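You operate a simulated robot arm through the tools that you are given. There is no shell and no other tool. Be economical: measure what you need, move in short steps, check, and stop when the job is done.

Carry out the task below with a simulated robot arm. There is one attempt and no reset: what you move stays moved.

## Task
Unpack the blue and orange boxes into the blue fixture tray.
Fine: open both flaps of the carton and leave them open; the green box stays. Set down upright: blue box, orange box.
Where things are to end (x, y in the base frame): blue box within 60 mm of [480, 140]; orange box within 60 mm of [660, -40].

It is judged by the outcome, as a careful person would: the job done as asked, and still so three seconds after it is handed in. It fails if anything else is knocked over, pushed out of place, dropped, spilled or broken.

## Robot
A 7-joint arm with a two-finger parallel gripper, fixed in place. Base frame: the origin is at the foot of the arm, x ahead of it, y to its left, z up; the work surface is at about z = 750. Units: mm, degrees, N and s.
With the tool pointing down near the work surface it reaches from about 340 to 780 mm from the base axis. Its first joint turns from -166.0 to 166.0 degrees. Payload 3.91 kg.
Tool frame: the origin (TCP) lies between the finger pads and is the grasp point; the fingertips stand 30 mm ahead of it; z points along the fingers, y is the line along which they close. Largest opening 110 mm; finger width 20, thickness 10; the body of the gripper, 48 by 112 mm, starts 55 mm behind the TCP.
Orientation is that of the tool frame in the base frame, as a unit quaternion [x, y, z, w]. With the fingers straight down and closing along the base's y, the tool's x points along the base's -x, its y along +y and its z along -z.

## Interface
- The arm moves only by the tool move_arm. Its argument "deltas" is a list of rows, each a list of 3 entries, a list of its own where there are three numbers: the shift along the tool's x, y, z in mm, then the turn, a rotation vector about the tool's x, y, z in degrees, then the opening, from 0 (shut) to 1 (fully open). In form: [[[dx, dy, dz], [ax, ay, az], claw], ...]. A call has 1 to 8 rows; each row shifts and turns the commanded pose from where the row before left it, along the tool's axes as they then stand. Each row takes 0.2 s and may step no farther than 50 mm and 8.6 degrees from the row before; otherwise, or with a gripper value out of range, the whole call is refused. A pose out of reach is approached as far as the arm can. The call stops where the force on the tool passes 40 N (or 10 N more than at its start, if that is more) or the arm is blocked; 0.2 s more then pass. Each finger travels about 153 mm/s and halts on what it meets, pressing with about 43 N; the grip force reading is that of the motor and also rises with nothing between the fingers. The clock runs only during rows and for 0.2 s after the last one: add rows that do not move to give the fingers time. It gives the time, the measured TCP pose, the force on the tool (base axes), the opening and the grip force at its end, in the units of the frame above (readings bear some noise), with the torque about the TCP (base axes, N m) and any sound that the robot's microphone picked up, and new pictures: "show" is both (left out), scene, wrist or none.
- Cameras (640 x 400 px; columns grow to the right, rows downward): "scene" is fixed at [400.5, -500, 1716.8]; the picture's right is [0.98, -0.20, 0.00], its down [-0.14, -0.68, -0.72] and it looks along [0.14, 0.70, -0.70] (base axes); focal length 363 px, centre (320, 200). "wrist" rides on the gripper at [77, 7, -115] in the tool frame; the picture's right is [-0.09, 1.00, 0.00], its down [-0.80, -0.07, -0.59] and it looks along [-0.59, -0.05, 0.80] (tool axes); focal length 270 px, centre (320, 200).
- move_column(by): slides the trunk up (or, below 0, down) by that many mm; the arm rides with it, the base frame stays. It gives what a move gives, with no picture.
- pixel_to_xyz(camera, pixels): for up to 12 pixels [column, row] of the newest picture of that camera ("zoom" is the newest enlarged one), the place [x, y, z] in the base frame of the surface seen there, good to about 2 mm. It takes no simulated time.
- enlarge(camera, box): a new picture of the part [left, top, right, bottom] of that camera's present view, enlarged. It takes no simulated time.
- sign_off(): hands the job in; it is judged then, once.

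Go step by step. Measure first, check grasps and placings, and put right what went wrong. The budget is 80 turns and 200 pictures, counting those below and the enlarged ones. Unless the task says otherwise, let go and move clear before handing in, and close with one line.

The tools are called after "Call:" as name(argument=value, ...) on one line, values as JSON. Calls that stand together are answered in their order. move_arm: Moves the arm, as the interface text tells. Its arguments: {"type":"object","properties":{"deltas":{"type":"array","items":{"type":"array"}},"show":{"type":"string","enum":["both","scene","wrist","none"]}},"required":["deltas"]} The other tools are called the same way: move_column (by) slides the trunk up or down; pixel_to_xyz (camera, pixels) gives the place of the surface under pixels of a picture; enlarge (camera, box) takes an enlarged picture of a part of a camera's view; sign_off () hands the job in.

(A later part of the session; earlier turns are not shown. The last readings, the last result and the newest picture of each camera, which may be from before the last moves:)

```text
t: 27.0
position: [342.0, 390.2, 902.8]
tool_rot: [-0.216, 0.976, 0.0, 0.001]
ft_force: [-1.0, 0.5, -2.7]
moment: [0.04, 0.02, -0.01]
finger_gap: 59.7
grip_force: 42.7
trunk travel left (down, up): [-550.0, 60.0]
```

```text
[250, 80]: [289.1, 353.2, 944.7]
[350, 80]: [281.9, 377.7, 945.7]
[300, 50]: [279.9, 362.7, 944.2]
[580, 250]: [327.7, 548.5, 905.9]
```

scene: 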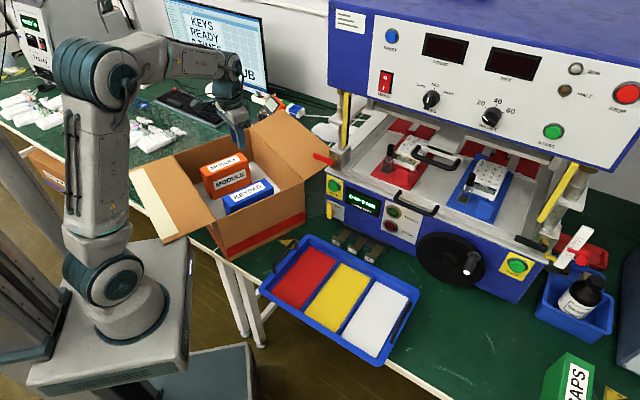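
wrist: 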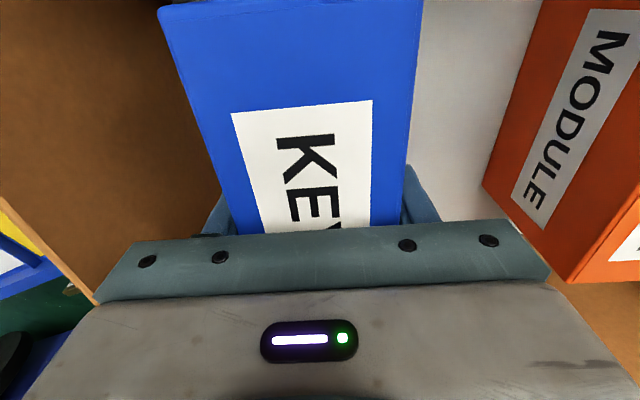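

The box rises with the gripper (top z 944). I'll keep lifting gently at 20 mm per row.

Call:
move_arm(deltas=[[[0, 0, -20], [0, 0, 0], 0], [[0, 0, -20], [0, 0, 0], 0], [[0, 0, -22], [0, 0, 0], 0], [[0, 0, -22], [0, 0, 0], 0], [[0, 0, -22], [0, 0, 0], 0], [[0, 0, -22], [0, 0, 0], 0], [[0, 0, -22], [0, 0, 0], 0], [[0, 0, -20], [0, 0, 0], 0]], show="wrist")

```text
t: 28.8
position: [342.1, 391.5, 1073.5]
tool_rot: [-0.217, 0.976, 0.0, 0.002]
ft_force: [0.6, 0.1, -1.8]
moment: [0.0, 0.0, 0.04]
finger_gap: 59.5
grip_force: 43.1
trunk travel left (down, up): [-550.0, 60.0]
```

wrist: 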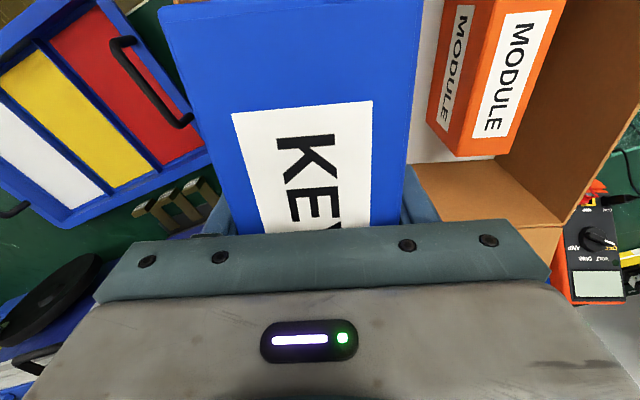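

Holding firm. I'll turn −22° so the box matches the tray's compartment, and travel over the right wall toward the red compartment.

Call:
move_arm(deltas=[[[0, 0, 0], [0, 0, -7.5], 0], [[0, 0, 0], [0, 0, -7.5], 0], [[0, 0, 0], [0, 0, -7], 0], [[10.3, -28.5, 0], [0, 0, 0], 0], [[10.3, -28.5, 0], [0, 0, 0], 0], [[10.3, -28.5, 0], [0, 0, 0], 0], [[10.3, -28.5, 0], [0, 0, 0], 0], [[10.3, -28.5, 0], [0, 0, 0], 0]], show="none")

Call:
move_arm(deltas=[[[10.3, -28.5, 0], [0, 0, 0], 0], [[10.3, -28.5, 0], [0, 0, 0], 0], [[10.3, -28.5, 0], [0, 0, 0], 0], [[10.3, -28.5, 0], [0, 0, 0], 0], [[10.3, -28.5, 0], [0, 0, 0], 0], [[0, 0, 0], [0, 0, 0], 0]])

```text
t: 30.6
position: [410.8, 254.5, 1072.6]
tool_rot: [-0.399, 0.917, 0.0, 0.002]
ft_force: [0.5, -0.9, -2.7]
moment: [0.01, 0.03, 0.02]
finger_gap: 59.8
grip_force: 43.4
trunk travel left (down, up): [-550.0, 60.0]
```

```text
t: 32.0
position: [479.0, 121.6, 1071.2]
tool_rot: [-0.399, 0.917, -0.002, 0.002]
ft_force: [-0.7, 0.1, -3.5]
moment: [0.03, 0.04, 0.01]
finger_gap: 59.8
grip_force: 43.1
trunk travel left (down, up): [-550.0, 60.0]
```

scene: 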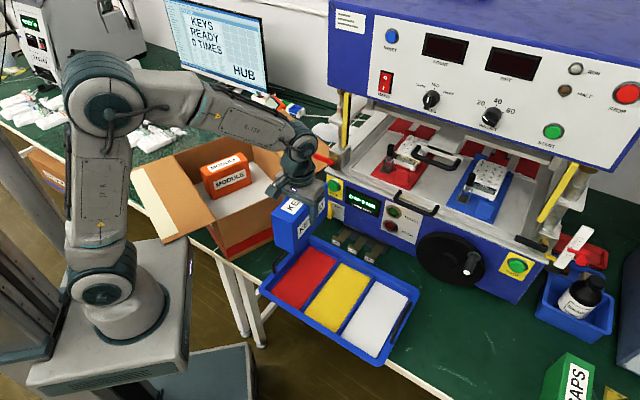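
wrist: 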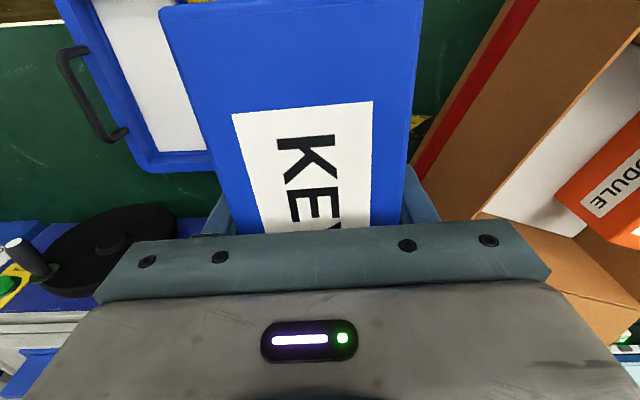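

I'm above the red compartment at (479,122). I'll descend, slowly at the end.

Call:
move_arm(deltas=[[[0, 0, 30], [0, 0, 0], 0], [[0, 0, 30], [0, 0, 0], 0], [[0, 0, 30], [0, 0, 0], 0], [[0, 0, 30], [0, 0, 0], 0], [[0, 0, 30], [0, 0, 0], 0], [[0, 0, 30], [0, 0, 0], 0], [[0, 0, 25], [0, 0, 0], 0], [[0, 0, 15], [0, 0, 0], 0]])

```text
t: 33.8
position: [481.8, 120.4, 851.0]
tool_rot: [-0.399, 0.917, -0.002, 0.001]
ft_force: [0.4, 0.4, -3.3]
moment: [-0.01, -0.02, -0.03]
finger_gap: 59.9
grip_force: 42.6
trunk travel left (down, up): [-550.0, 60.0]
```

scene: 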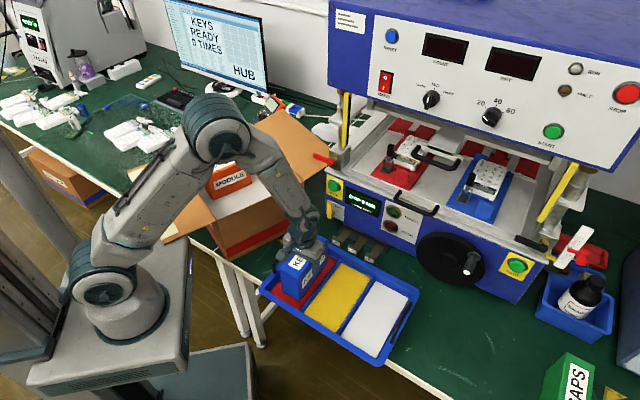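
wrist: 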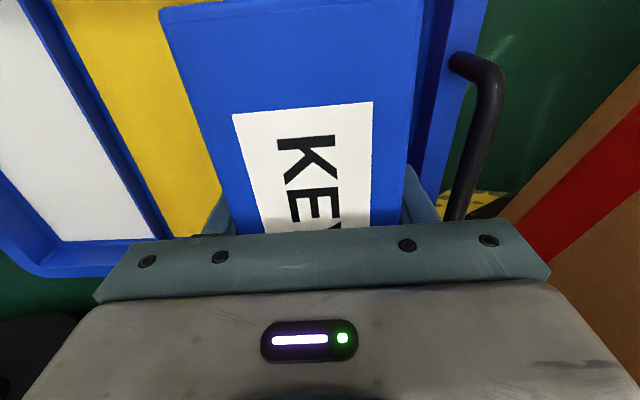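

It's lined up in the red compartment. I'll lower by small steps to contact.

Call:
move_arm(deltas=[[[0, 0, 8], [0, 0, 0], 0], [[0, 0, 5], [0, 0, 0], 0], [[0, 0, 2], [0, 0, 0], 0], [[0, 0, 2], [0, 0, 0], 0], [[0, 0, 0], [0, 0, 0], 0]], show="scene")

Call:
enlarge(camera="scene", box=[240, 210, 400, 320])

```text
t: 35.0
position: [481.7, 119.6, 834.7]
tool_rot: [-0.398, 0.917, -0.001, 0.001]
ft_force: [0.2, 1.3, -1.8]
moment: [0.03, -0.01, 0.01]
finger_gap: 59.9
grip_force: 43.0
trunk travel left (down, up): [-550.0, 60.0]
```

scene: 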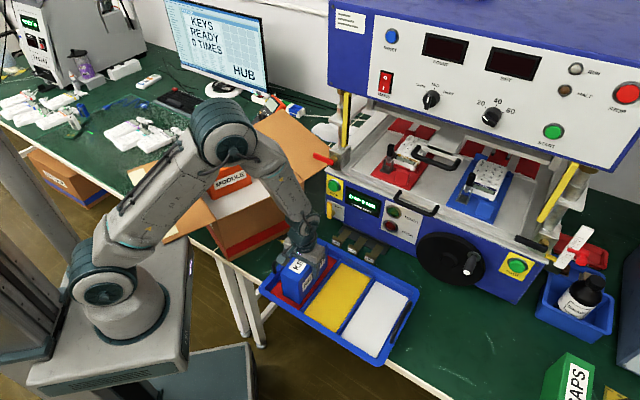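

```text
3.64 times, centred on (320, 265) of scene
```

zoom: 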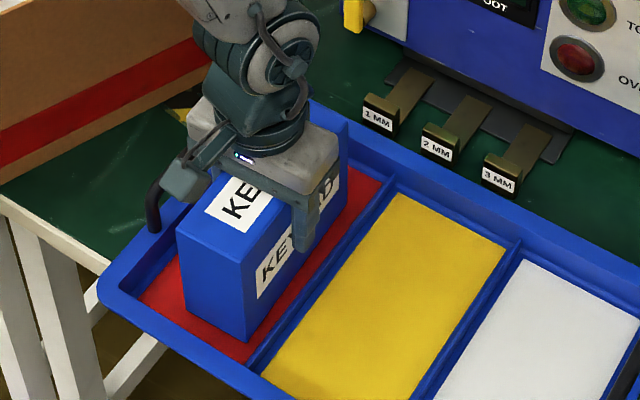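

Nearly touching; the box sits well within the red pad. I'll lower 2–3 mm more and see contact.

Call:
move_arm(deltas=[[[0, 0, 1.5], [0, 0, 0], 0], [[0, 0, 1.5], [0, 0, 0], 0], [[0, 0, 0], [0, 0, 0], 0]], show="none")

```text
t: 35.8
position: [481.9, 120.9, 830.8]
tool_rot: [-0.399, 0.917, -0.001, 0.001]
ft_force: [-0.1, -1.1, -2.3]
moment: [0.03, 0.0, 0.0]
finger_gap: 59.7
grip_force: 43.2
trunk travel left (down, up): [-550.0, 60.0]
```

Still hanging free; a few more small steps.

Call:
move_arm(deltas=[[[0, 0, 1.5], [0, 0, 0], 0], [[0, 0, 1.5], [0, 0, 0], 0], [[0, 0, 1.5], [0, 0, 0], 0], [[0, 0, 0], [0, 0, 0], 0]], show="wrist")

Call:
pixel_to_xyz(camera="wrist", pixels=[[250, 80], [350, 80], [300, 50], [150, 100]])

```text
t: 36.8
position: [481.2, 120.7, 828.4]
tool_rot: [-0.4, 0.917, -0.001, 0.001]
ft_force: [-0.9, 0.9, 6.3]
moment: [0.4, 0.11, 0.14]
finger_gap: 59.9
grip_force: 42.9
trunk travel left (down, up): [-550.0, 60.0]
```

wrist: 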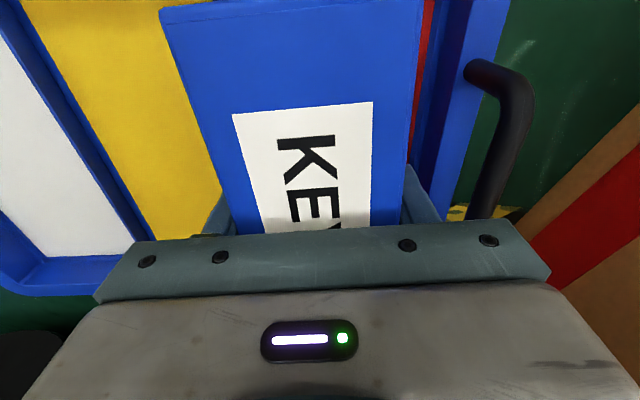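

```text
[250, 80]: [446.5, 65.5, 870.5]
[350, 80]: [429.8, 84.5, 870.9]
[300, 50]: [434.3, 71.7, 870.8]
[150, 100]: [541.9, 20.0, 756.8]
```

Contact at 6 N but with moment on the +y side, so the far end may be riding the tray's edge fillet. I'll check the box ends vs pad ends.

Call:
enlarge(camera="scene", box=[250, 220, 370, 310])

Call:
pixel_to_xyz(camera="zoom", pixels=[[120, 250], [210, 395], [115, 255], [420, 120], [430, 105], [440, 140], [180, 335], [95, 340], [130, 230], [220, 300]])

```text
4.44 times, centred on (310, 265) of scene
```

zoom: 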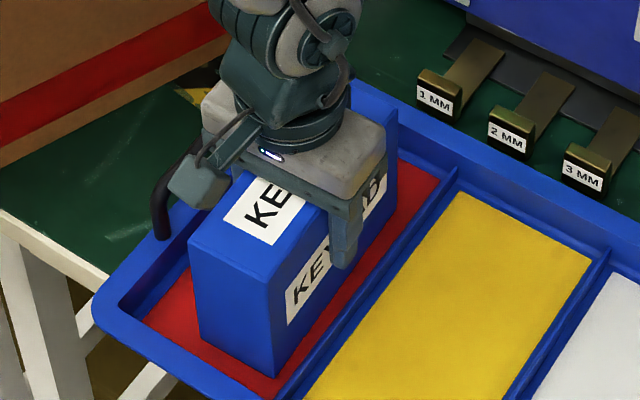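

```text
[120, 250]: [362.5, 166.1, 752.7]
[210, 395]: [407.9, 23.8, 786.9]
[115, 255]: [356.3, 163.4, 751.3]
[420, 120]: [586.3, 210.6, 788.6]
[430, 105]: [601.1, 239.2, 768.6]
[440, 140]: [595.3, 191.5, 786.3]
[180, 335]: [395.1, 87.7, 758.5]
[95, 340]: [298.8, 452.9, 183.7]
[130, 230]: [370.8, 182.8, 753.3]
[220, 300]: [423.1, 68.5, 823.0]
```

The far vertical edge (zoom (398,215)) still has red pad beyond it, and there's red at the near end too, so the box stands on the pad. I'll release gently and rise.

Call:
move_arm(deltas=[[[0, 0, 0], [0, 0, 0], 0.65], [[0, 0, 0], [0, 0, 0], 0.75], [[0, 0, 0], [0, 0, 0], 0.75], [[0, 0, -30], [0, 0, 0], 0.75], [[0, 0, -40], [0, 0, 0], 0.75], [[0, 0, -45], [0, 0, 0], 0.9], [[0, 0, -45], [0, 0, 0], 1], [[0, 0, -45], [0, 0, 0], 1]])

```text
t: 38.6
position: [476.0, 118.4, 1032.2]
tool_rot: [-0.398, 0.917, -0.001, 0.001]
ft_force: [0.3, 0.0, 0.8]
moment: [0.01, 0.0, -0.01]
finger_gap: 109.9
grip_force: 0.0
trunk travel left (down, up): [-550.0, 60.0]
```

scene: 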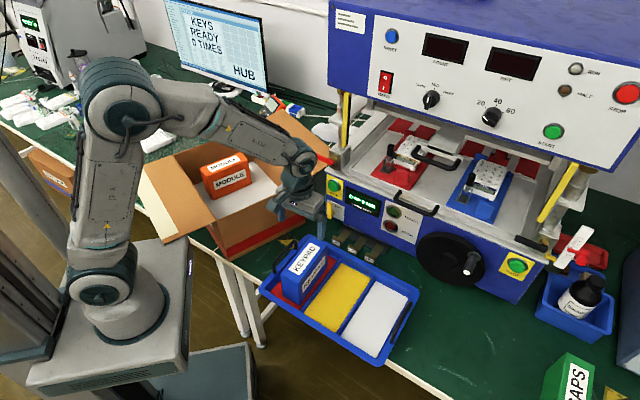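
wrist: 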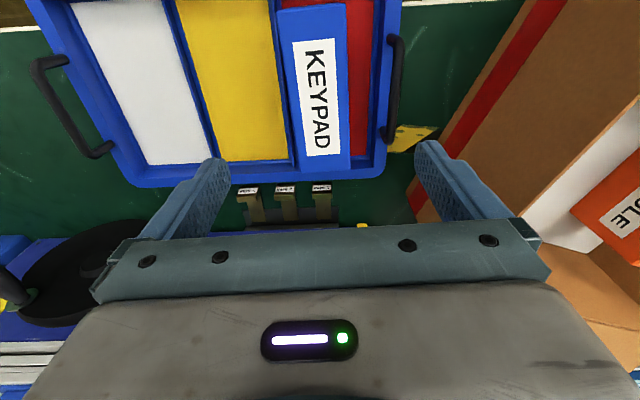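

Released; I'll check that the blue box is level and inside the compartment.

Call:
pixel_to_xyz(camera="wrist", pixels=[[282, 15], [340, 8], [302, 162], [346, 160], [325, 80], [250, 150], [360, 140], [330, 176], [215, 130], [290, 165]])

Call:
enlarge(camera="wrist", box=[220, 0, 460, 220])

Call:
enlarge(camera="scene", box=[250, 220, 370, 310])

```text
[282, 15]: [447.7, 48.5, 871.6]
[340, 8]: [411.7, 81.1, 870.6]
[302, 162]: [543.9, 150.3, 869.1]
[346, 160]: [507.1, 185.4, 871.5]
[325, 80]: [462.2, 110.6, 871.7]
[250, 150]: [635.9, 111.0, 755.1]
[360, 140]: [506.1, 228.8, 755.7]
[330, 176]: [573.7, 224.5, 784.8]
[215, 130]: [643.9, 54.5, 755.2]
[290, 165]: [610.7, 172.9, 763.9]
```

```text
1.82 times, centred on (340, 110) of wrist
```

zoom: 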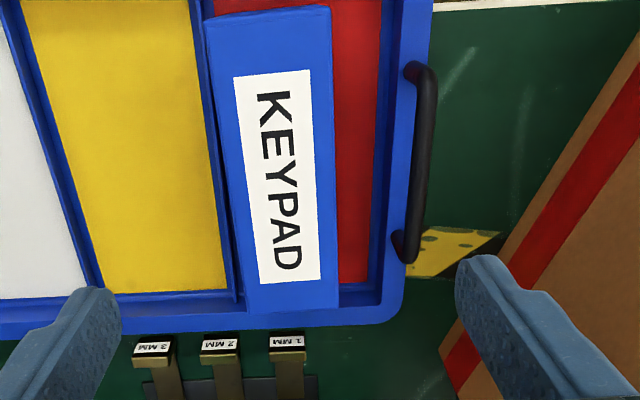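

```text
4.44 times, centred on (310, 265) of scene
```

zoom: 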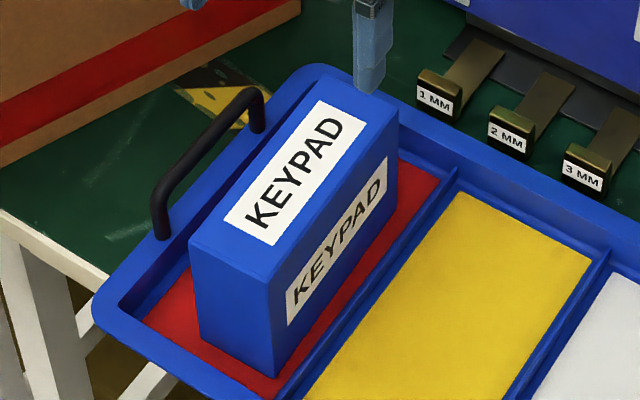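

Blue is level (top z≈871 all corners), centre ≈(478,116), 24 mm from target. Now to the orange box at (266,552).

Call:
move_arm(deltas=[[[-17.4, 45, -6], [0, 0, 0], 1], [[-17.4, 45, -6], [0, 0, 0], 1], [[-17.4, 45, -6], [0, 0, 0], 1], [[-17.4, 45, -6], [0, 0, 0], 1], [[-17.4, 45, -6], [0, 0, 0], 1], [[-17.4, 45, -6], [0, 0, 0], 1], [[-17.4, 45, -6], [0, 0, 0], 1], [[-17.4, 45, -6], [0, 0, 0], 1]], show="none")

Call:
move_arm(deltas=[[[-17.4, 45, 0], [0, 0, 0], 1], [[-17.4, 45, 0], [0, 0, 0], 1], [[0, 0, 0], [0, 0, 7.5], 1], [[0, 0, 0], [0, 0, 7.5], 1], [[0, 0, 0], [0, 0, 7], 1], [[0, 0, 0], [0, 0, 0], 1]])

```text
t: 40.4
position: [309.5, 471.4, 1080.9]
tool_rot: [-0.399, 0.917, -0.001, 0.002]
ft_force: [-0.2, 0.0, -0.3]
moment: [-0.02, 0.01, -0.02]
finger_gap: 110.2
grip_force: 0.0
trunk travel left (down, up): [-550.0, 60.0]
```

```text
t: 41.8
position: [269.0, 554.8, 1079.0]
tool_rot: [-0.216, 0.976, -0.001, 0.002]
ft_force: [0.5, 0.1, 0.0]
moment: [-0.01, 0.0, 0.01]
finger_gap: 110.2
grip_force: 0.0
trunk travel left (down, up): [-550.0, 60.0]
```

scene: 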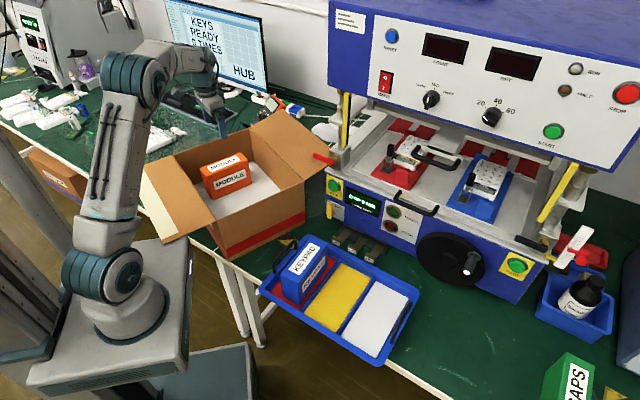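
wrist: 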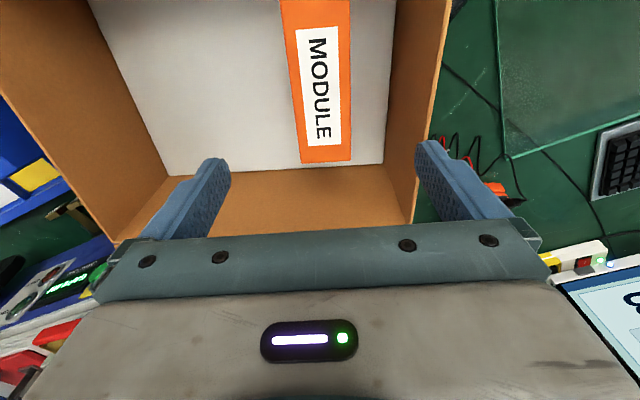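

Measuring the orange box top and the left wall for finger clearance.

Call:
pixel_to_xyz(camera="wrist", pixels=[[303, 161], [349, 159], [285, 20], [348, 20], [320, 90], [442, 90], [425, 170], [415, 100], [385, 150]])

```text
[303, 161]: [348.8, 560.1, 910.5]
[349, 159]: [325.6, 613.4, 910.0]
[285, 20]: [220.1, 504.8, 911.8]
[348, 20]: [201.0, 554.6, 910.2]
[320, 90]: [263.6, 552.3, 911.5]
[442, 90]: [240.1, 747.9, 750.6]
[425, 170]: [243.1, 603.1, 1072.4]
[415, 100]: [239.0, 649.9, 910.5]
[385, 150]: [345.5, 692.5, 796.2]
```

Centred to within 1 mm, wall 98 mm away. Descend to z≈868 and grip.

Call:
move_arm(deltas=[[[0, 0, 45], [0, 0, 0], 1], [[0, 0, 45], [0, 0, 0], 1], [[0, 0, 45], [0, 0, 0], 1], [[0, 0, 45], [0, 0, 0], 1], [[0, 0, 31], [0, 0, 0], 1], [[0, 0, 0], [0, 0, 0], 0], [[0, 0, 0], [0, 0, 0], 0], [[0, 0, 0], [0, 0, 0], 0]], show="none")

Call:
move_arm(deltas=[[[0, 0, -5], [0, 0, 0], 0], [[0, 0, -5], [0, 0, 0], 0], [[0, 0, -7], [0, 0, 0], 0], [[0, 0, -8], [0, 0, 0], 0], [[0, 0, -10], [0, 0, 0], 0], [[0, 0, 0], [0, 0, 0], 0]])

Call:
pixel_to_xyz(camera="wrist", pixels=[[250, 80], [350, 80], [300, 50], [320, 150]])

```text
t: 43.6
position: [270.5, 554.5, 867.5]
tool_rot: [-0.216, 0.976, -0.001, 0.002]
ft_force: [0.0, -0.5, 0.5]
moment: [0.03, -0.02, 0.02]
finger_gap: 59.8
grip_force: 42.8
trunk travel left (down, up): [-550.0, 60.0]
```

```text
t: 45.0
position: [269.2, 554.4, 902.5]
tool_rot: [-0.217, 0.976, -0.001, 0.001]
ft_force: [1.0, 1.1, -2.4]
moment: [0.01, -0.04, -0.02]
finger_gap: 59.6
grip_force: 43.0
trunk travel left (down, up): [-550.0, 60.0]
```

scene: 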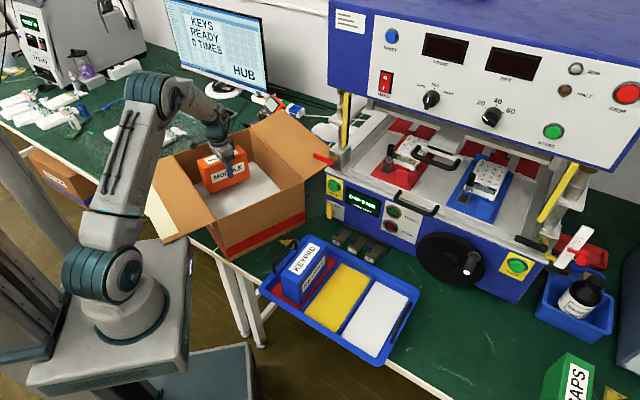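
wrist: 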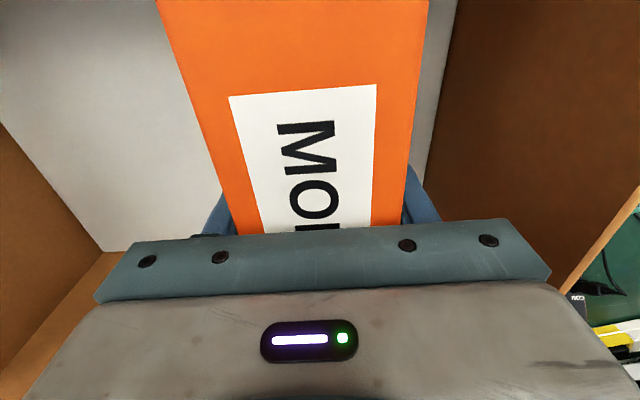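

```text
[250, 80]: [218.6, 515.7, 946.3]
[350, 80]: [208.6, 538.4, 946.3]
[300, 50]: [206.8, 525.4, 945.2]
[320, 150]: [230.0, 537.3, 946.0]
```

Orange is held (top z 946, 43 N). Lift gently, then turn −20° and travel.

Call:
move_arm(deltas=[[[0, 0, -20], [0, 0, 0], 0], [[0, 0, -23], [0, 0, 0], 0], [[0, 0, -23], [0, 0, 0], 0], [[0, 0, -23], [0, 0, 0], 0], [[0, 0, -23], [0, 0, 0], 0], [[0, 0, -25], [0, 0, 0], 0], [[0, 0, -25], [0, 0, 0], 0], [[0, 0, -20], [0, 0, 0], 0]], show="none")

Call:
move_arm(deltas=[[[0, 0, 0], [0, 0, -7], 0], [[0, 0, 0], [0, 0, -7], 0], [[0, 0, 0], [0, 0, -6], 0], [[7.2, -34.8, 0], [0, 0, 0], 0], [[7.2, -34.8, 0], [0, 0, 0], 0], [[7.2, -34.8, 0], [0, 0, 0], 0], [[7.2, -34.8, 0], [0, 0, 0], 0], [[7.2, -34.8, 0], [0, 0, 0], 0]], show="scene")

```text
t: 46.8
position: [268.7, 555.3, 1085.7]
tool_rot: [-0.217, 0.976, 0.0, 0.002]
ft_force: [-0.6, -1.0, -2.0]
moment: [0.02, 0.0, 0.01]
finger_gap: 59.9
grip_force: 42.9
trunk travel left (down, up): [-550.0, 60.0]
```

```text
t: 48.6
position: [364.0, 405.1, 1084.3]
tool_rot: [-0.383, 0.924, 0.0, 0.002]
ft_force: [0.1, -0.4, -3.5]
moment: [0.04, 0.01, 0.0]
finger_gap: 59.8
grip_force: 43.0
trunk travel left (down, up): [-550.0, 60.0]
```

scene: 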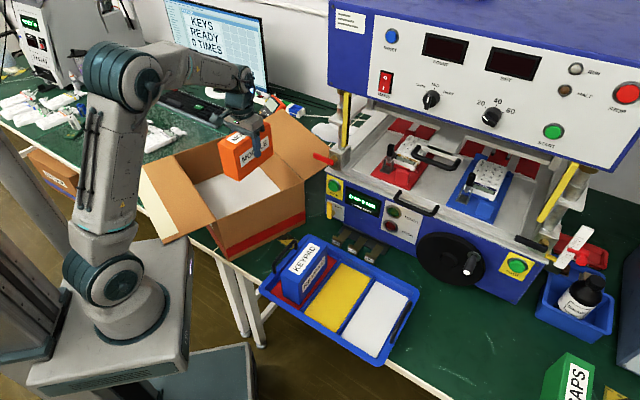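

Carrying fine; continuing toward the white compartment.

Call:
move_arm(deltas=[[[7.2, -34.8, 0], [0, 0, 0], 0], [[7.2, -34.8, 0], [0, 0, 0], 0], [[7.2, -34.8, 0], [0, 0, 0], 0], [[7.2, -34.8, 0], [0, 0, 0], 0], [[7.2, -34.8, 0], [0, 0, 0], 0], [[7.2, -34.8, 0], [0, 0, 0], 0], [[7.2, -34.8, 0], [0, 0, 0], 0], [[7.2, -34.8, 0], [0, 0, 0], 0]], show="none")

Call:
move_arm(deltas=[[[7.2, -34.8, 0], [0, 0, 0], 0], [[7.2, -34.8, 0], [0, 0, 0], 0], [[7.2, -34.8, 0], [0, 0, 0], 0], [[7.2, -34.8, 0], [0, 0, 0], 0], [[7.2, -34.8, 0], [0, 0, 0], 0], [[7.2, -34.8, 0], [0, 0, 0], 0], [[7.2, -34.8, 0], [0, 0, 0], 0], [[0, 0, 0], [0, 0, 0], 0]])

```text
t: 50.4
position: [522.5, 165.1, 1085.8]
tool_rot: [-0.383, 0.924, 0.0, 0.002]
ft_force: [0.2, -0.4, -2.4]
moment: [0.01, 0.06, 0.03]
finger_gap: 59.5
grip_force: 43.5
trunk travel left (down, up): [-550.0, 60.0]
```

```text
t: 52.2
position: [657.6, -38.8, 1088.4]
tool_rot: [-0.383, 0.924, -0.002, 0.001]
ft_force: [0.1, 0.7, -1.9]
moment: [0.01, -0.01, 0.0]
finger_gap: 60.0
grip_force: 42.4
trunk travel left (down, up): [-550.0, 60.0]
```

scene: 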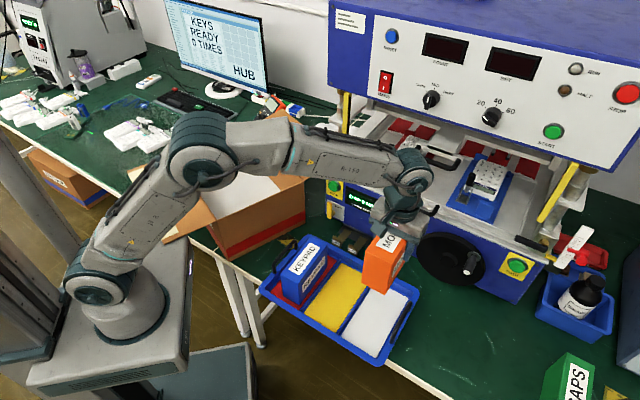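
wrist: 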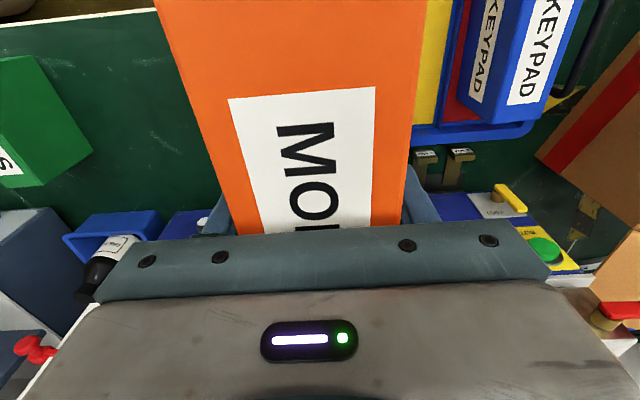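

Over the white compartment at (658,−39). Descending.

Call:
move_arm(deltas=[[[0, 0, 30], [0, 0, 0], 0], [[0, 0, 30], [0, 0, 0], 0], [[0, 0, 30], [0, 0, 0], 0], [[0, 0, 30], [0, 0, 0], 0], [[0, 0, 30], [0, 0, 0], 0], [[0, 0, 30], [0, 0, 0], 0], [[0, 0, 30], [0, 0, 0], 0], [[0, 0, 25], [0, 0, 0], 0]])

Call:
enlarge(camera="scene", box=[310, 260, 450, 370])

```text
t: 54.0
position: [660.3, -40.7, 852.6]
tool_rot: [-0.382, 0.924, -0.001, 0.002]
ft_force: [-0.7, 0.5, -2.0]
moment: [-0.02, -0.01, -0.01]
finger_gap: 59.8
grip_force: 43.1
trunk travel left (down, up): [-550.0, 60.0]
```

scene: 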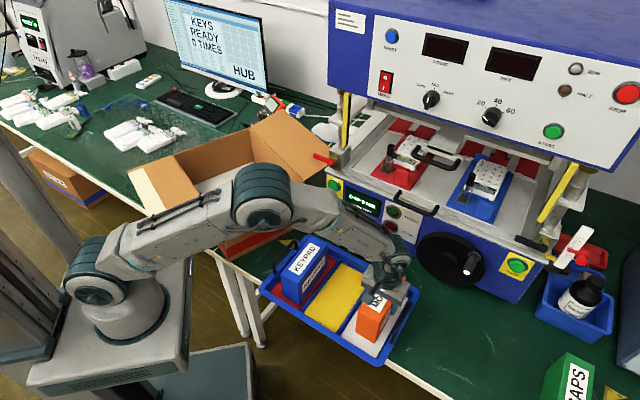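
wrist: 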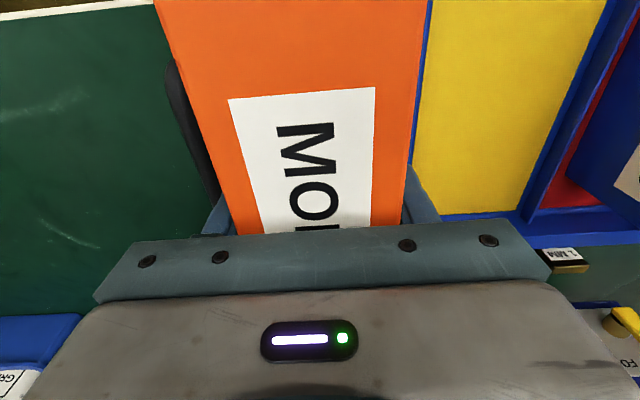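

```text
3.64 times, centred on (380, 315) of scene
```

zoom: 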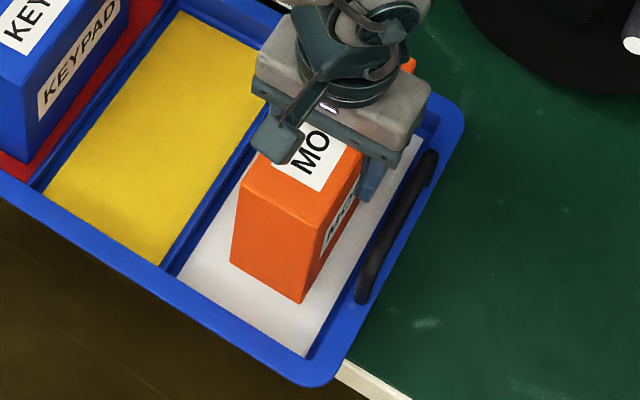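

There's more spare pad at the near end, so I'll shift 12 mm toward −u, then lower to contact.

Call:
move_arm(deltas=[[[12, 0, 0], [0, 0, 0], 0], [[0, 0, 10], [0, 0, 0], 0], [[0, 0, 7], [0, 0, 0], 0], [[0, 0, 2], [0, 0, 0], 0], [[0, 0, 2], [0, 0, 0], 0], [[0, 0, 1.5], [0, 0, 0], 0], [[0, 0, 0], [0, 0, 0], 0]], show="none")

```text
t: 55.6
position: [653.2, -47.8, 829.5]
tool_rot: [-0.383, 0.924, -0.001, 0.001]
ft_force: [1.2, -0.1, -2.1]
moment: [0.03, -0.01, -0.02]
finger_gap: 59.5
grip_force: 42.4
trunk travel left (down, up): [-550.0, 60.0]
```

Call:
move_arm(deltas=[[[0, 0, 1.5], [0, 0, 0], 0], [[0, 0, 1.5], [0, 0, 0], 0], [[0, 0, 0], [0, 0, 0], 0]], show="none")

```text
t: 56.4
position: [652.8, -48.2, 827.9]
tool_rot: [-0.383, 0.924, 0.0, 0.002]
ft_force: [-1.4, 0.7, 3.4]
moment: [0.42, -0.12, 0.11]
finger_gap: 59.8
grip_force: 43.5
trunk travel left (down, up): [-550.0, 60.0]
```

Contact at z 828. Release and rise.

Call:
move_arm(deltas=[[[0, 0, 0], [0, 0, 0], 0.65], [[0, 0, 0], [0, 0, 0], 0.7], [[0, 0, 0], [0, 0, 0], 0.7], [[0, 0, -30], [0, 0, 0], 0.7], [[0, 0, -40], [0, 0, 0], 0.7], [[0, 0, -45], [0, 0, 0], 0.7], [[0, 0, -45], [0, 0, 0], 0.7], [[0, 0, -45], [0, 0, 0], 0.7]])

Call:
enlarge(camera="scene", box=[240, 220, 440, 380])

Call:
pixel_to_xyz(camera="wrist", pixels=[[325, 20], [325, 80], [320, 130]])

```text
t: 58.2
position: [650.7, -48.3, 1033.5]
tool_rot: [-0.382, 0.924, 0.0, 0.001]
ft_force: [0.4, -0.7, 0.8]
moment: [0.03, 0.01, 0.0]
finger_gap: 76.9
grip_force: 0.1
trunk travel left (down, up): [-550.0, 60.0]
```

scene: 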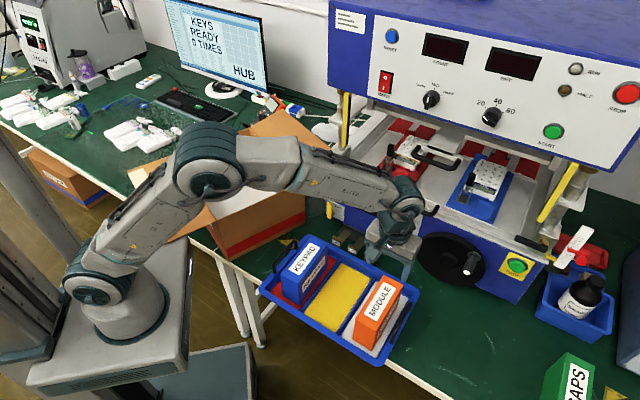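
wrist: 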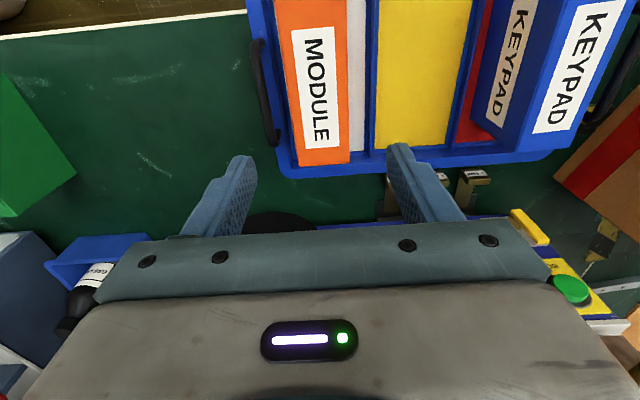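

```text
2.50 times, centred on (340, 300) of scene
```

zoom: 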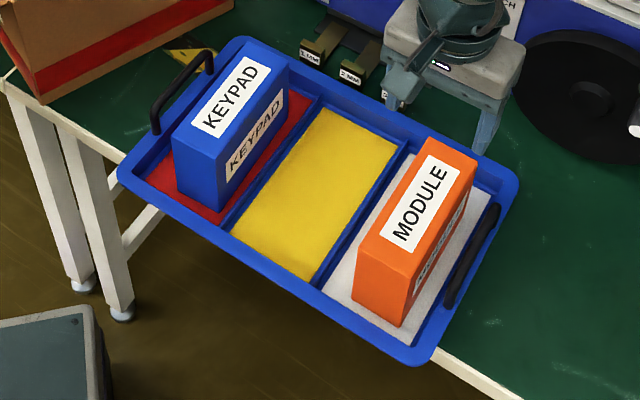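

```text
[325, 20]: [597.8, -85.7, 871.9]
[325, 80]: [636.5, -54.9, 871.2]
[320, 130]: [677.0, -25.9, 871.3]
```

Both boxes stand upright in the tray (top z≈871). Now I'll put the empty carton back where it stood: I'll go above its right wall's midpoint (≈394,306), aligned across the wall, and measure.

Call:
move_arm(deltas=[[[-6.9, 43.2, -9], [0, 0, 0], 0.7], [[-6.9, 43.2, -9], [0, 0, 0], 0.7], [[-6.9, 43.2, -9], [0, 0, 0], 0.7], [[-6.9, 43.2, -9], [0, 0, 0], 0.7], [[-6.9, 43.2, -9], [0, 0, 0], 0.7], [[-6.9, 43.2, -9], [0, 0, 0], 0.7], [[-6.9, 43.2, -9], [0, 0, 0], 0.7], [[-6.9, 43.2, -9], [0, 0, 0], 0.7]], show="none")

Call:
move_arm(deltas=[[[-6.9, 43.2, -9], [0, 0, 0], 0.7], [[-6.9, 43.2, -9], [0, 0, 0], 0.7], [[0, 0, 0], [0, 0, 7], 0.7], [[0, 0, 0], [0, 0, 7], 0.7], [[0, 0, 0], [0, 0, 6], 0.7], [[0, 0, 0], [0, 0, 0], 0.7]])

```text
t: 60.0
position: [442.4, 237.2, 1101.4]
tool_rot: [-0.383, 0.924, -0.001, 0.001]
ft_force: [0.5, 0.2, -0.8]
moment: [0.02, -0.04, 0.03]
finger_gap: 77.2
grip_force: 0.0
trunk travel left (down, up): [-550.0, 60.0]
```

```text
t: 61.4
position: [394.9, 306.1, 1120.8]
tool_rot: [-0.216, 0.976, 0.0, 0.002]
ft_force: [0.6, -0.6, -0.3]
moment: [-0.02, -0.02, -0.01]
finger_gap: 77.1
grip_force: 0.0
trunk travel left (down, up): [-550.0, 60.0]
```

scene: 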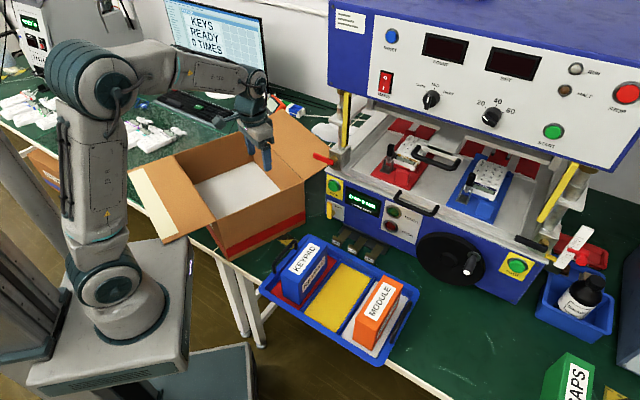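
wrist: 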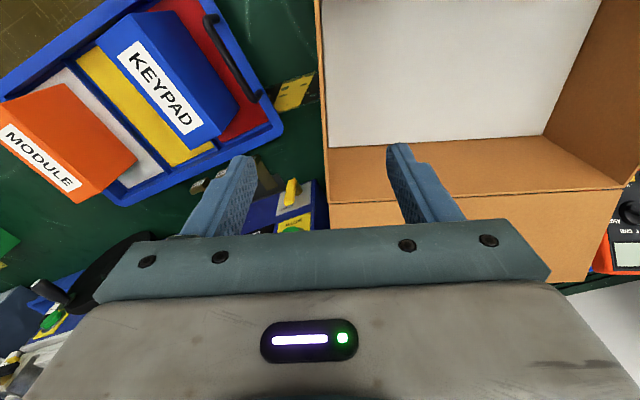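

The carton is empty. Measuring the rim of the right wall, flaps and surroundings before dragging it.

Call:
pixel_to_xyz(camera="wrist", pixels=[[323, 30], [325, 100], [328, 190], [330, 215], [622, 190], [580, 280], [333, 225], [285, 105]])

Call:
pixel_to_xyz(camera="scene", pixels=[[160, 130], [278, 112], [322, 157], [225, 220], [303, 182], [150, 240], [185, 250], [175, 150], [240, 150], [135, 165], [165, 240], [200, 262]])

Call:
enlarge(camera="scene", box=[110, 90, 350, 270])

```text
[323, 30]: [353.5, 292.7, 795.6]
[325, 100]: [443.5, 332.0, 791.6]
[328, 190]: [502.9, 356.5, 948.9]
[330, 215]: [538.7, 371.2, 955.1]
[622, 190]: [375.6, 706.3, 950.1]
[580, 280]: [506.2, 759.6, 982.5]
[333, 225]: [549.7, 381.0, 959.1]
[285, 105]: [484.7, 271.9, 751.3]
```

```text
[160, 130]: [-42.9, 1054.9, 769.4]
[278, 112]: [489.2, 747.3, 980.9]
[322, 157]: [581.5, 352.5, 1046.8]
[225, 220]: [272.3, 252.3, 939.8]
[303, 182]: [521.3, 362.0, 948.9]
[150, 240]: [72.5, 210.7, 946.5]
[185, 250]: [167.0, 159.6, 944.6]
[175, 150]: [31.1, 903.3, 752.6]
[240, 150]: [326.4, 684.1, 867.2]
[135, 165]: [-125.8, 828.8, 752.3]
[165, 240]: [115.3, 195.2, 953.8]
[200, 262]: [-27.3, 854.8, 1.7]
```

```text
2.22 times, centred on (230, 180) of scene
```

zoom: 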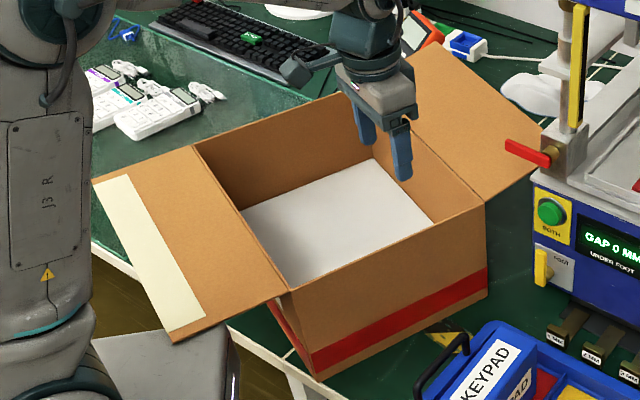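

Wall centre is at about (395,309) and there's free room around. I'll straddle the wall, descend to z≈925 and grip it.

Call:
move_arm(deltas=[[[0, 2.5, 45], [0, 0, 0], 0.7], [[0, 0, 45], [0, 0, 0], 0.7], [[0, 0, 45], [0, 0, 0], 0.7], [[0, 0, 45], [0, 0, 0], 0.7], [[0, 0, 15], [0, 0, 0], 0.7], [[0, 0, 0], [0, 0, 0], 0.2], [[0, 0, 0], [0, 0, 0], 0], [[0, 0, 0], [0, 0, 0], 0]])

```text
t: 63.2
position: [394.0, 308.9, 926.8]
tool_rot: [-0.216, 0.976, 0.0, 0.001]
ft_force: [1.9, 1.2, 0.3]
moment: [0.27, 0.14, -0.84]
finger_gap: 4.2
grip_force: 43.0
trunk travel left (down, up): [-550.0, 60.0]
```

scene: 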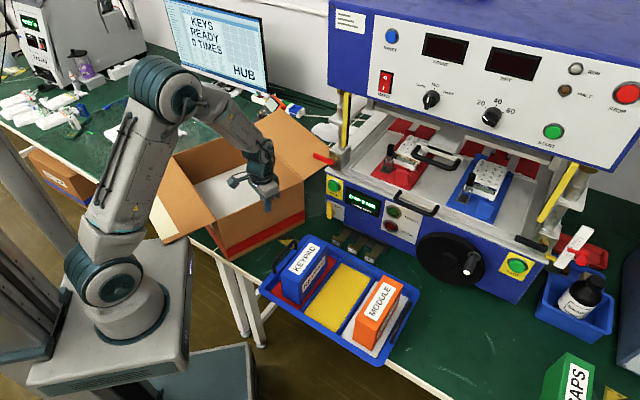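
wrist: 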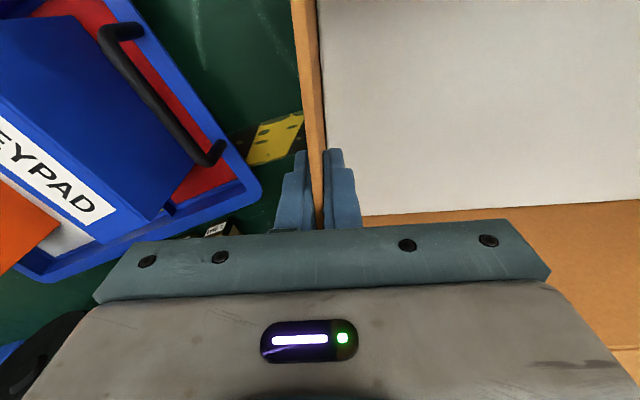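

Gripped on the wall (4.2 mm). First I'll turn it back about 9° in place, so the far flap leaves the press.

Call:
move_arm(deltas=[[[0, 0, 0], [0, 0, -2], 0], [[0, 0, 0], [0, 0, -2], 0], [[0, 0, 0], [0, 0, -2], 0], [[0, 0, 0], [0, 0, -3], 0], [[0, 0, 0], [0, 0, 0], 0]])

```text
t: 64.4
position: [395.5, 309.0, 927.2]
tool_rot: [-0.293, 0.956, 0.0, 0.003]
ft_force: [-0.4, 5.7, 13.5]
moment: [0.05, 0.75, -0.84]
finger_gap: 5.1
grip_force: 43.3
trunk travel left (down, up): [-550.0, 60.0]
```

scene: 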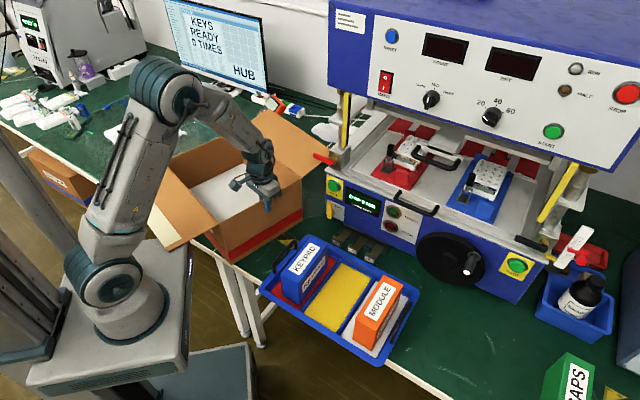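
wrist: 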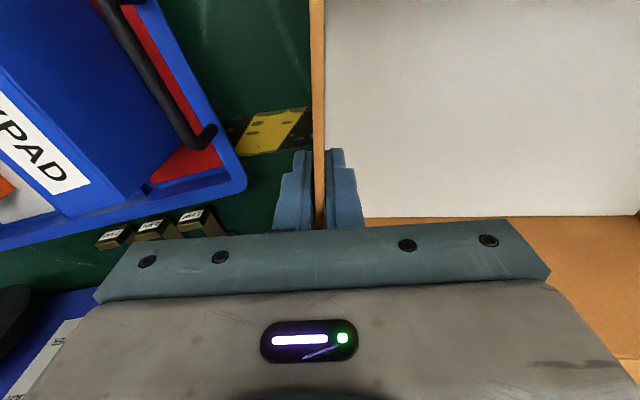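

The carton turns with the gripper. I'll continue with combined translation and the remaining turn.

Call:
move_arm(deltas=[[[-9.4, -9.8, 0], [0, 0, -2], 0], [[-9.1, -10.1, 0], [0, 0, -2], 0], [[-8.8, -10.4, 0], [0, 0, -2], 0], [[0, 0, 0], [0, 0, 0], 0]])

```text
t: 65.4
position: [431.0, 299.7, 926.9]
tool_rot: [-0.344, 0.939, -0.002, 0.0]
ft_force: [-19.4, -0.2, 22.9]
moment: [0.49, 1.79, 0.49]
finger_gap: 3.7
grip_force: 43.4
trunk travel left (down, up): [-550.0, 60.0]
```

scene: 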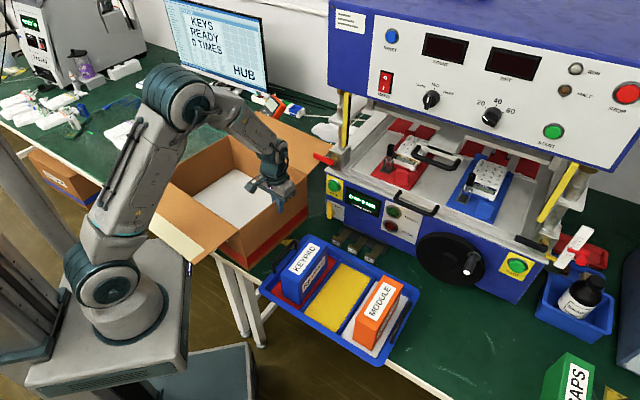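
wrist: 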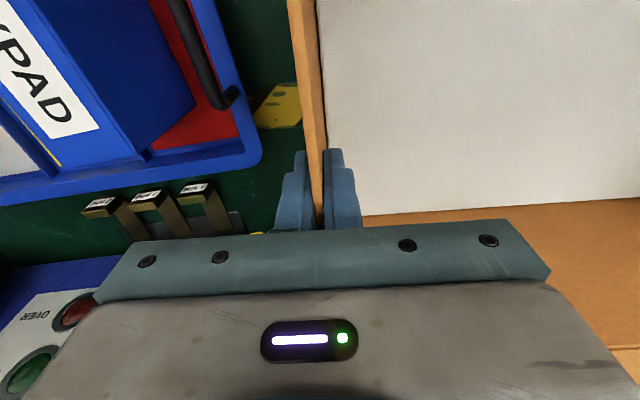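

It drags with ~20 N of friction. Continuing in smaller steps.

Call:
move_arm(deltas=[[[-6, -7, 0], [0, 0, -1], 0], [[-6, -7, 0], [0, 0, -1], 0], [[-6, -7, 0], [0, 0, -1], 0], [[0, 0, 0], [0, 0, 0], 0]])

Call:
pixel_to_xyz(camera="scene", pixels=[[240, 272], [321, 157], [308, 185], [160, 255], [210, 263]])

Call:
enlarge(camera="scene", box=[140, 90, 380, 290])

```text
t: 66.4
position: [458.7, 294.3, 926.7]
tool_rot: [-0.367, 0.93, 0.0, 0.003]
ft_force: [-16.8, -2.3, 27.2]
moment: [0.13, 1.44, 0.76]
finger_gap: 3.9
grip_force: 42.9
trunk travel left (down, up): [-550.0, 60.0]
```

scene: 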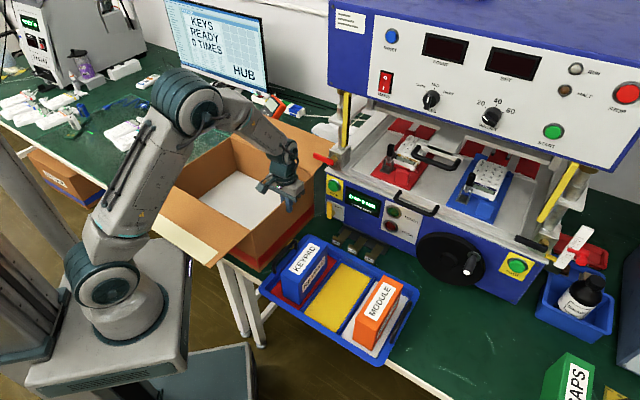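
wrist: 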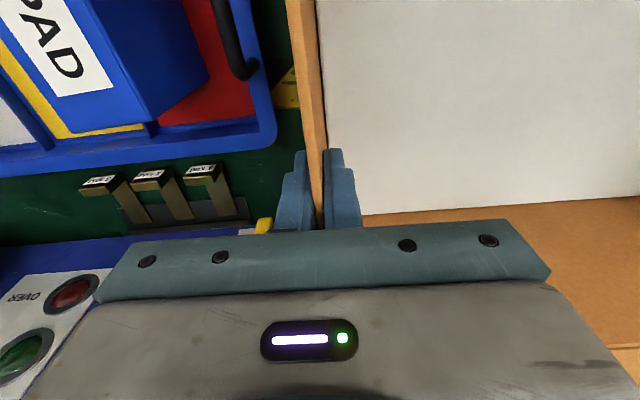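

```text
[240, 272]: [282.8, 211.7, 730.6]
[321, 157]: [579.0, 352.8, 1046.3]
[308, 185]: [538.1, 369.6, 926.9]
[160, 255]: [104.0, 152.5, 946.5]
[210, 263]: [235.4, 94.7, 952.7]
```

```text
2.00 times, centred on (260, 190) of scene
```

zoom: 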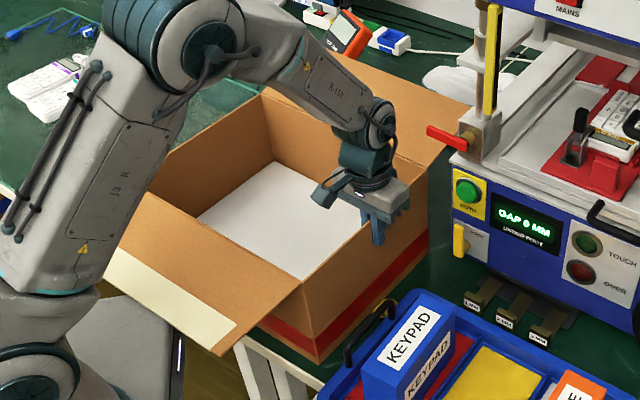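

Close: the wall mid is at (459,294) vs (474,289) originally. One more nudge, with a small turn.

Call:
move_arm(deltas=[[[-4, -7, 0], [0, 0, -1], 0], [[-4, -7, 0], [0, 0, -1], 0], [[0, 0, 0], [0, 0, -1], 0], [[0, 0, 0], [0, 0, 0], 0]], show="none")

```text
t: 67.4
position: [475.9, 288.9, 927.5]
tool_rot: [-0.39, 0.921, 0.0, 0.002]
ft_force: [-10.5, -3.8, 12.5]
moment: [1.06, 0.24, 0.87]
finger_gap: 4.2
grip_force: 43.0
trunk travel left (down, up): [-550.0, 60.0]
```

In position. Release the wall and rise clear.

Call:
move_arm(deltas=[[[0, 0, 0], [0, 0, 0], 0.4], [[0, 0, 0], [0, 0, 0], 0.4], [[0, 0, -30], [0, 0, 0], 0.4], [[0, 0, -45], [0, 0, 0], 0.4], [[0, 0, -45], [0, 0, 0], 0.4], [[0, 0, -45], [0, 0, 0], 0.4], [[0, 0, -45], [0, 0, 0], 0.4], [[30, 30, 0], [0, 0, 0], 0.4]])

Call:
pixel_to_xyz(camera="scene", pixels=[[265, 225], [260, 268], [318, 185], [320, 212], [180, 238], [210, 215], [172, 190], [297, 120], [240, 215]])

Call:
enlarge(camera="scene", box=[140, 90, 380, 290])

```text
t: 69.2
position: [432.8, 291.9, 1134.2]
tool_rot: [-0.392, 0.92, -0.001, 0.002]
ft_force: [0.1, 0.2, -0.4]
moment: [-0.05, 0.01, 0.01]
finger_gap: 44.1
grip_force: 0.0
trunk travel left (down, up): [-550.0, 60.0]
```

scene: 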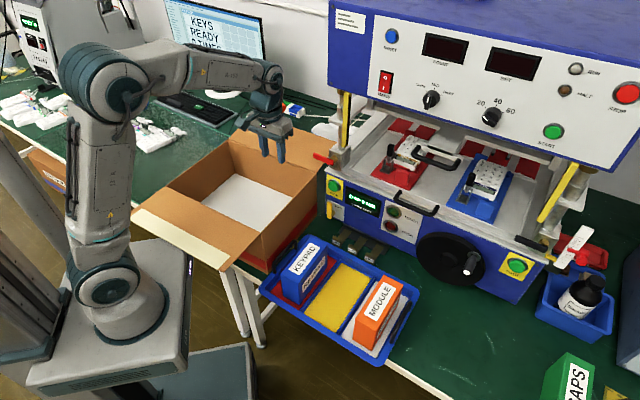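
wrist: 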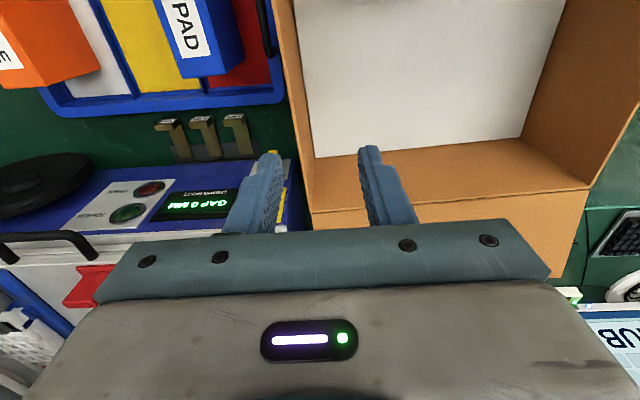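

```text
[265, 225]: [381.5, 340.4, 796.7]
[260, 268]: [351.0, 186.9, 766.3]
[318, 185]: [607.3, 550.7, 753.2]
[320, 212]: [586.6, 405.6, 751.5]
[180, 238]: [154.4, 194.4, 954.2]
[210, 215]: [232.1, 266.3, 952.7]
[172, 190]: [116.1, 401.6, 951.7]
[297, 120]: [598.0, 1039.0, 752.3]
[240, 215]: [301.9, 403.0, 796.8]
```

```text
2.00 times, centred on (260, 190) of scene
```

zoom: 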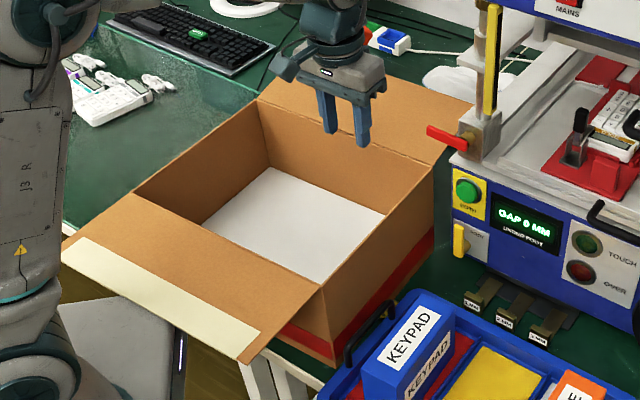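

Almost back. Measure exact corners.

Call:
pixel_to_xyz(camera="zoom", pixels=[[334, 362], [338, 355], [432, 250], [428, 168], [318, 290], [330, 350], [400, 285], [436, 162], [475, 103], [430, 160]])

Call:
pixel_to_xyz(camera="wrist", pixels=[[312, 210], [590, 190], [575, 265], [296, 100], [640, 95], [330, 222]])

```text
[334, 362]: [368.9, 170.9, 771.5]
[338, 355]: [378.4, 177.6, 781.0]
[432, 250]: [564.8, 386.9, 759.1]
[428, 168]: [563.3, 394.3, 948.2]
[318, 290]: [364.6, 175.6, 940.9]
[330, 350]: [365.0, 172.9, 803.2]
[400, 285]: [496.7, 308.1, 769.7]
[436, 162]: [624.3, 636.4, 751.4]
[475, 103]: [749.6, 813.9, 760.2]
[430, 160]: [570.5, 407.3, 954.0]
```

```text
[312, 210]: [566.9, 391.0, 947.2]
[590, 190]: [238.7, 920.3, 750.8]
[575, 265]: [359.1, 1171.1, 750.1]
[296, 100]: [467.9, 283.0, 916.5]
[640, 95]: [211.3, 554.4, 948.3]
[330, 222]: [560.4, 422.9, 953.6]
```

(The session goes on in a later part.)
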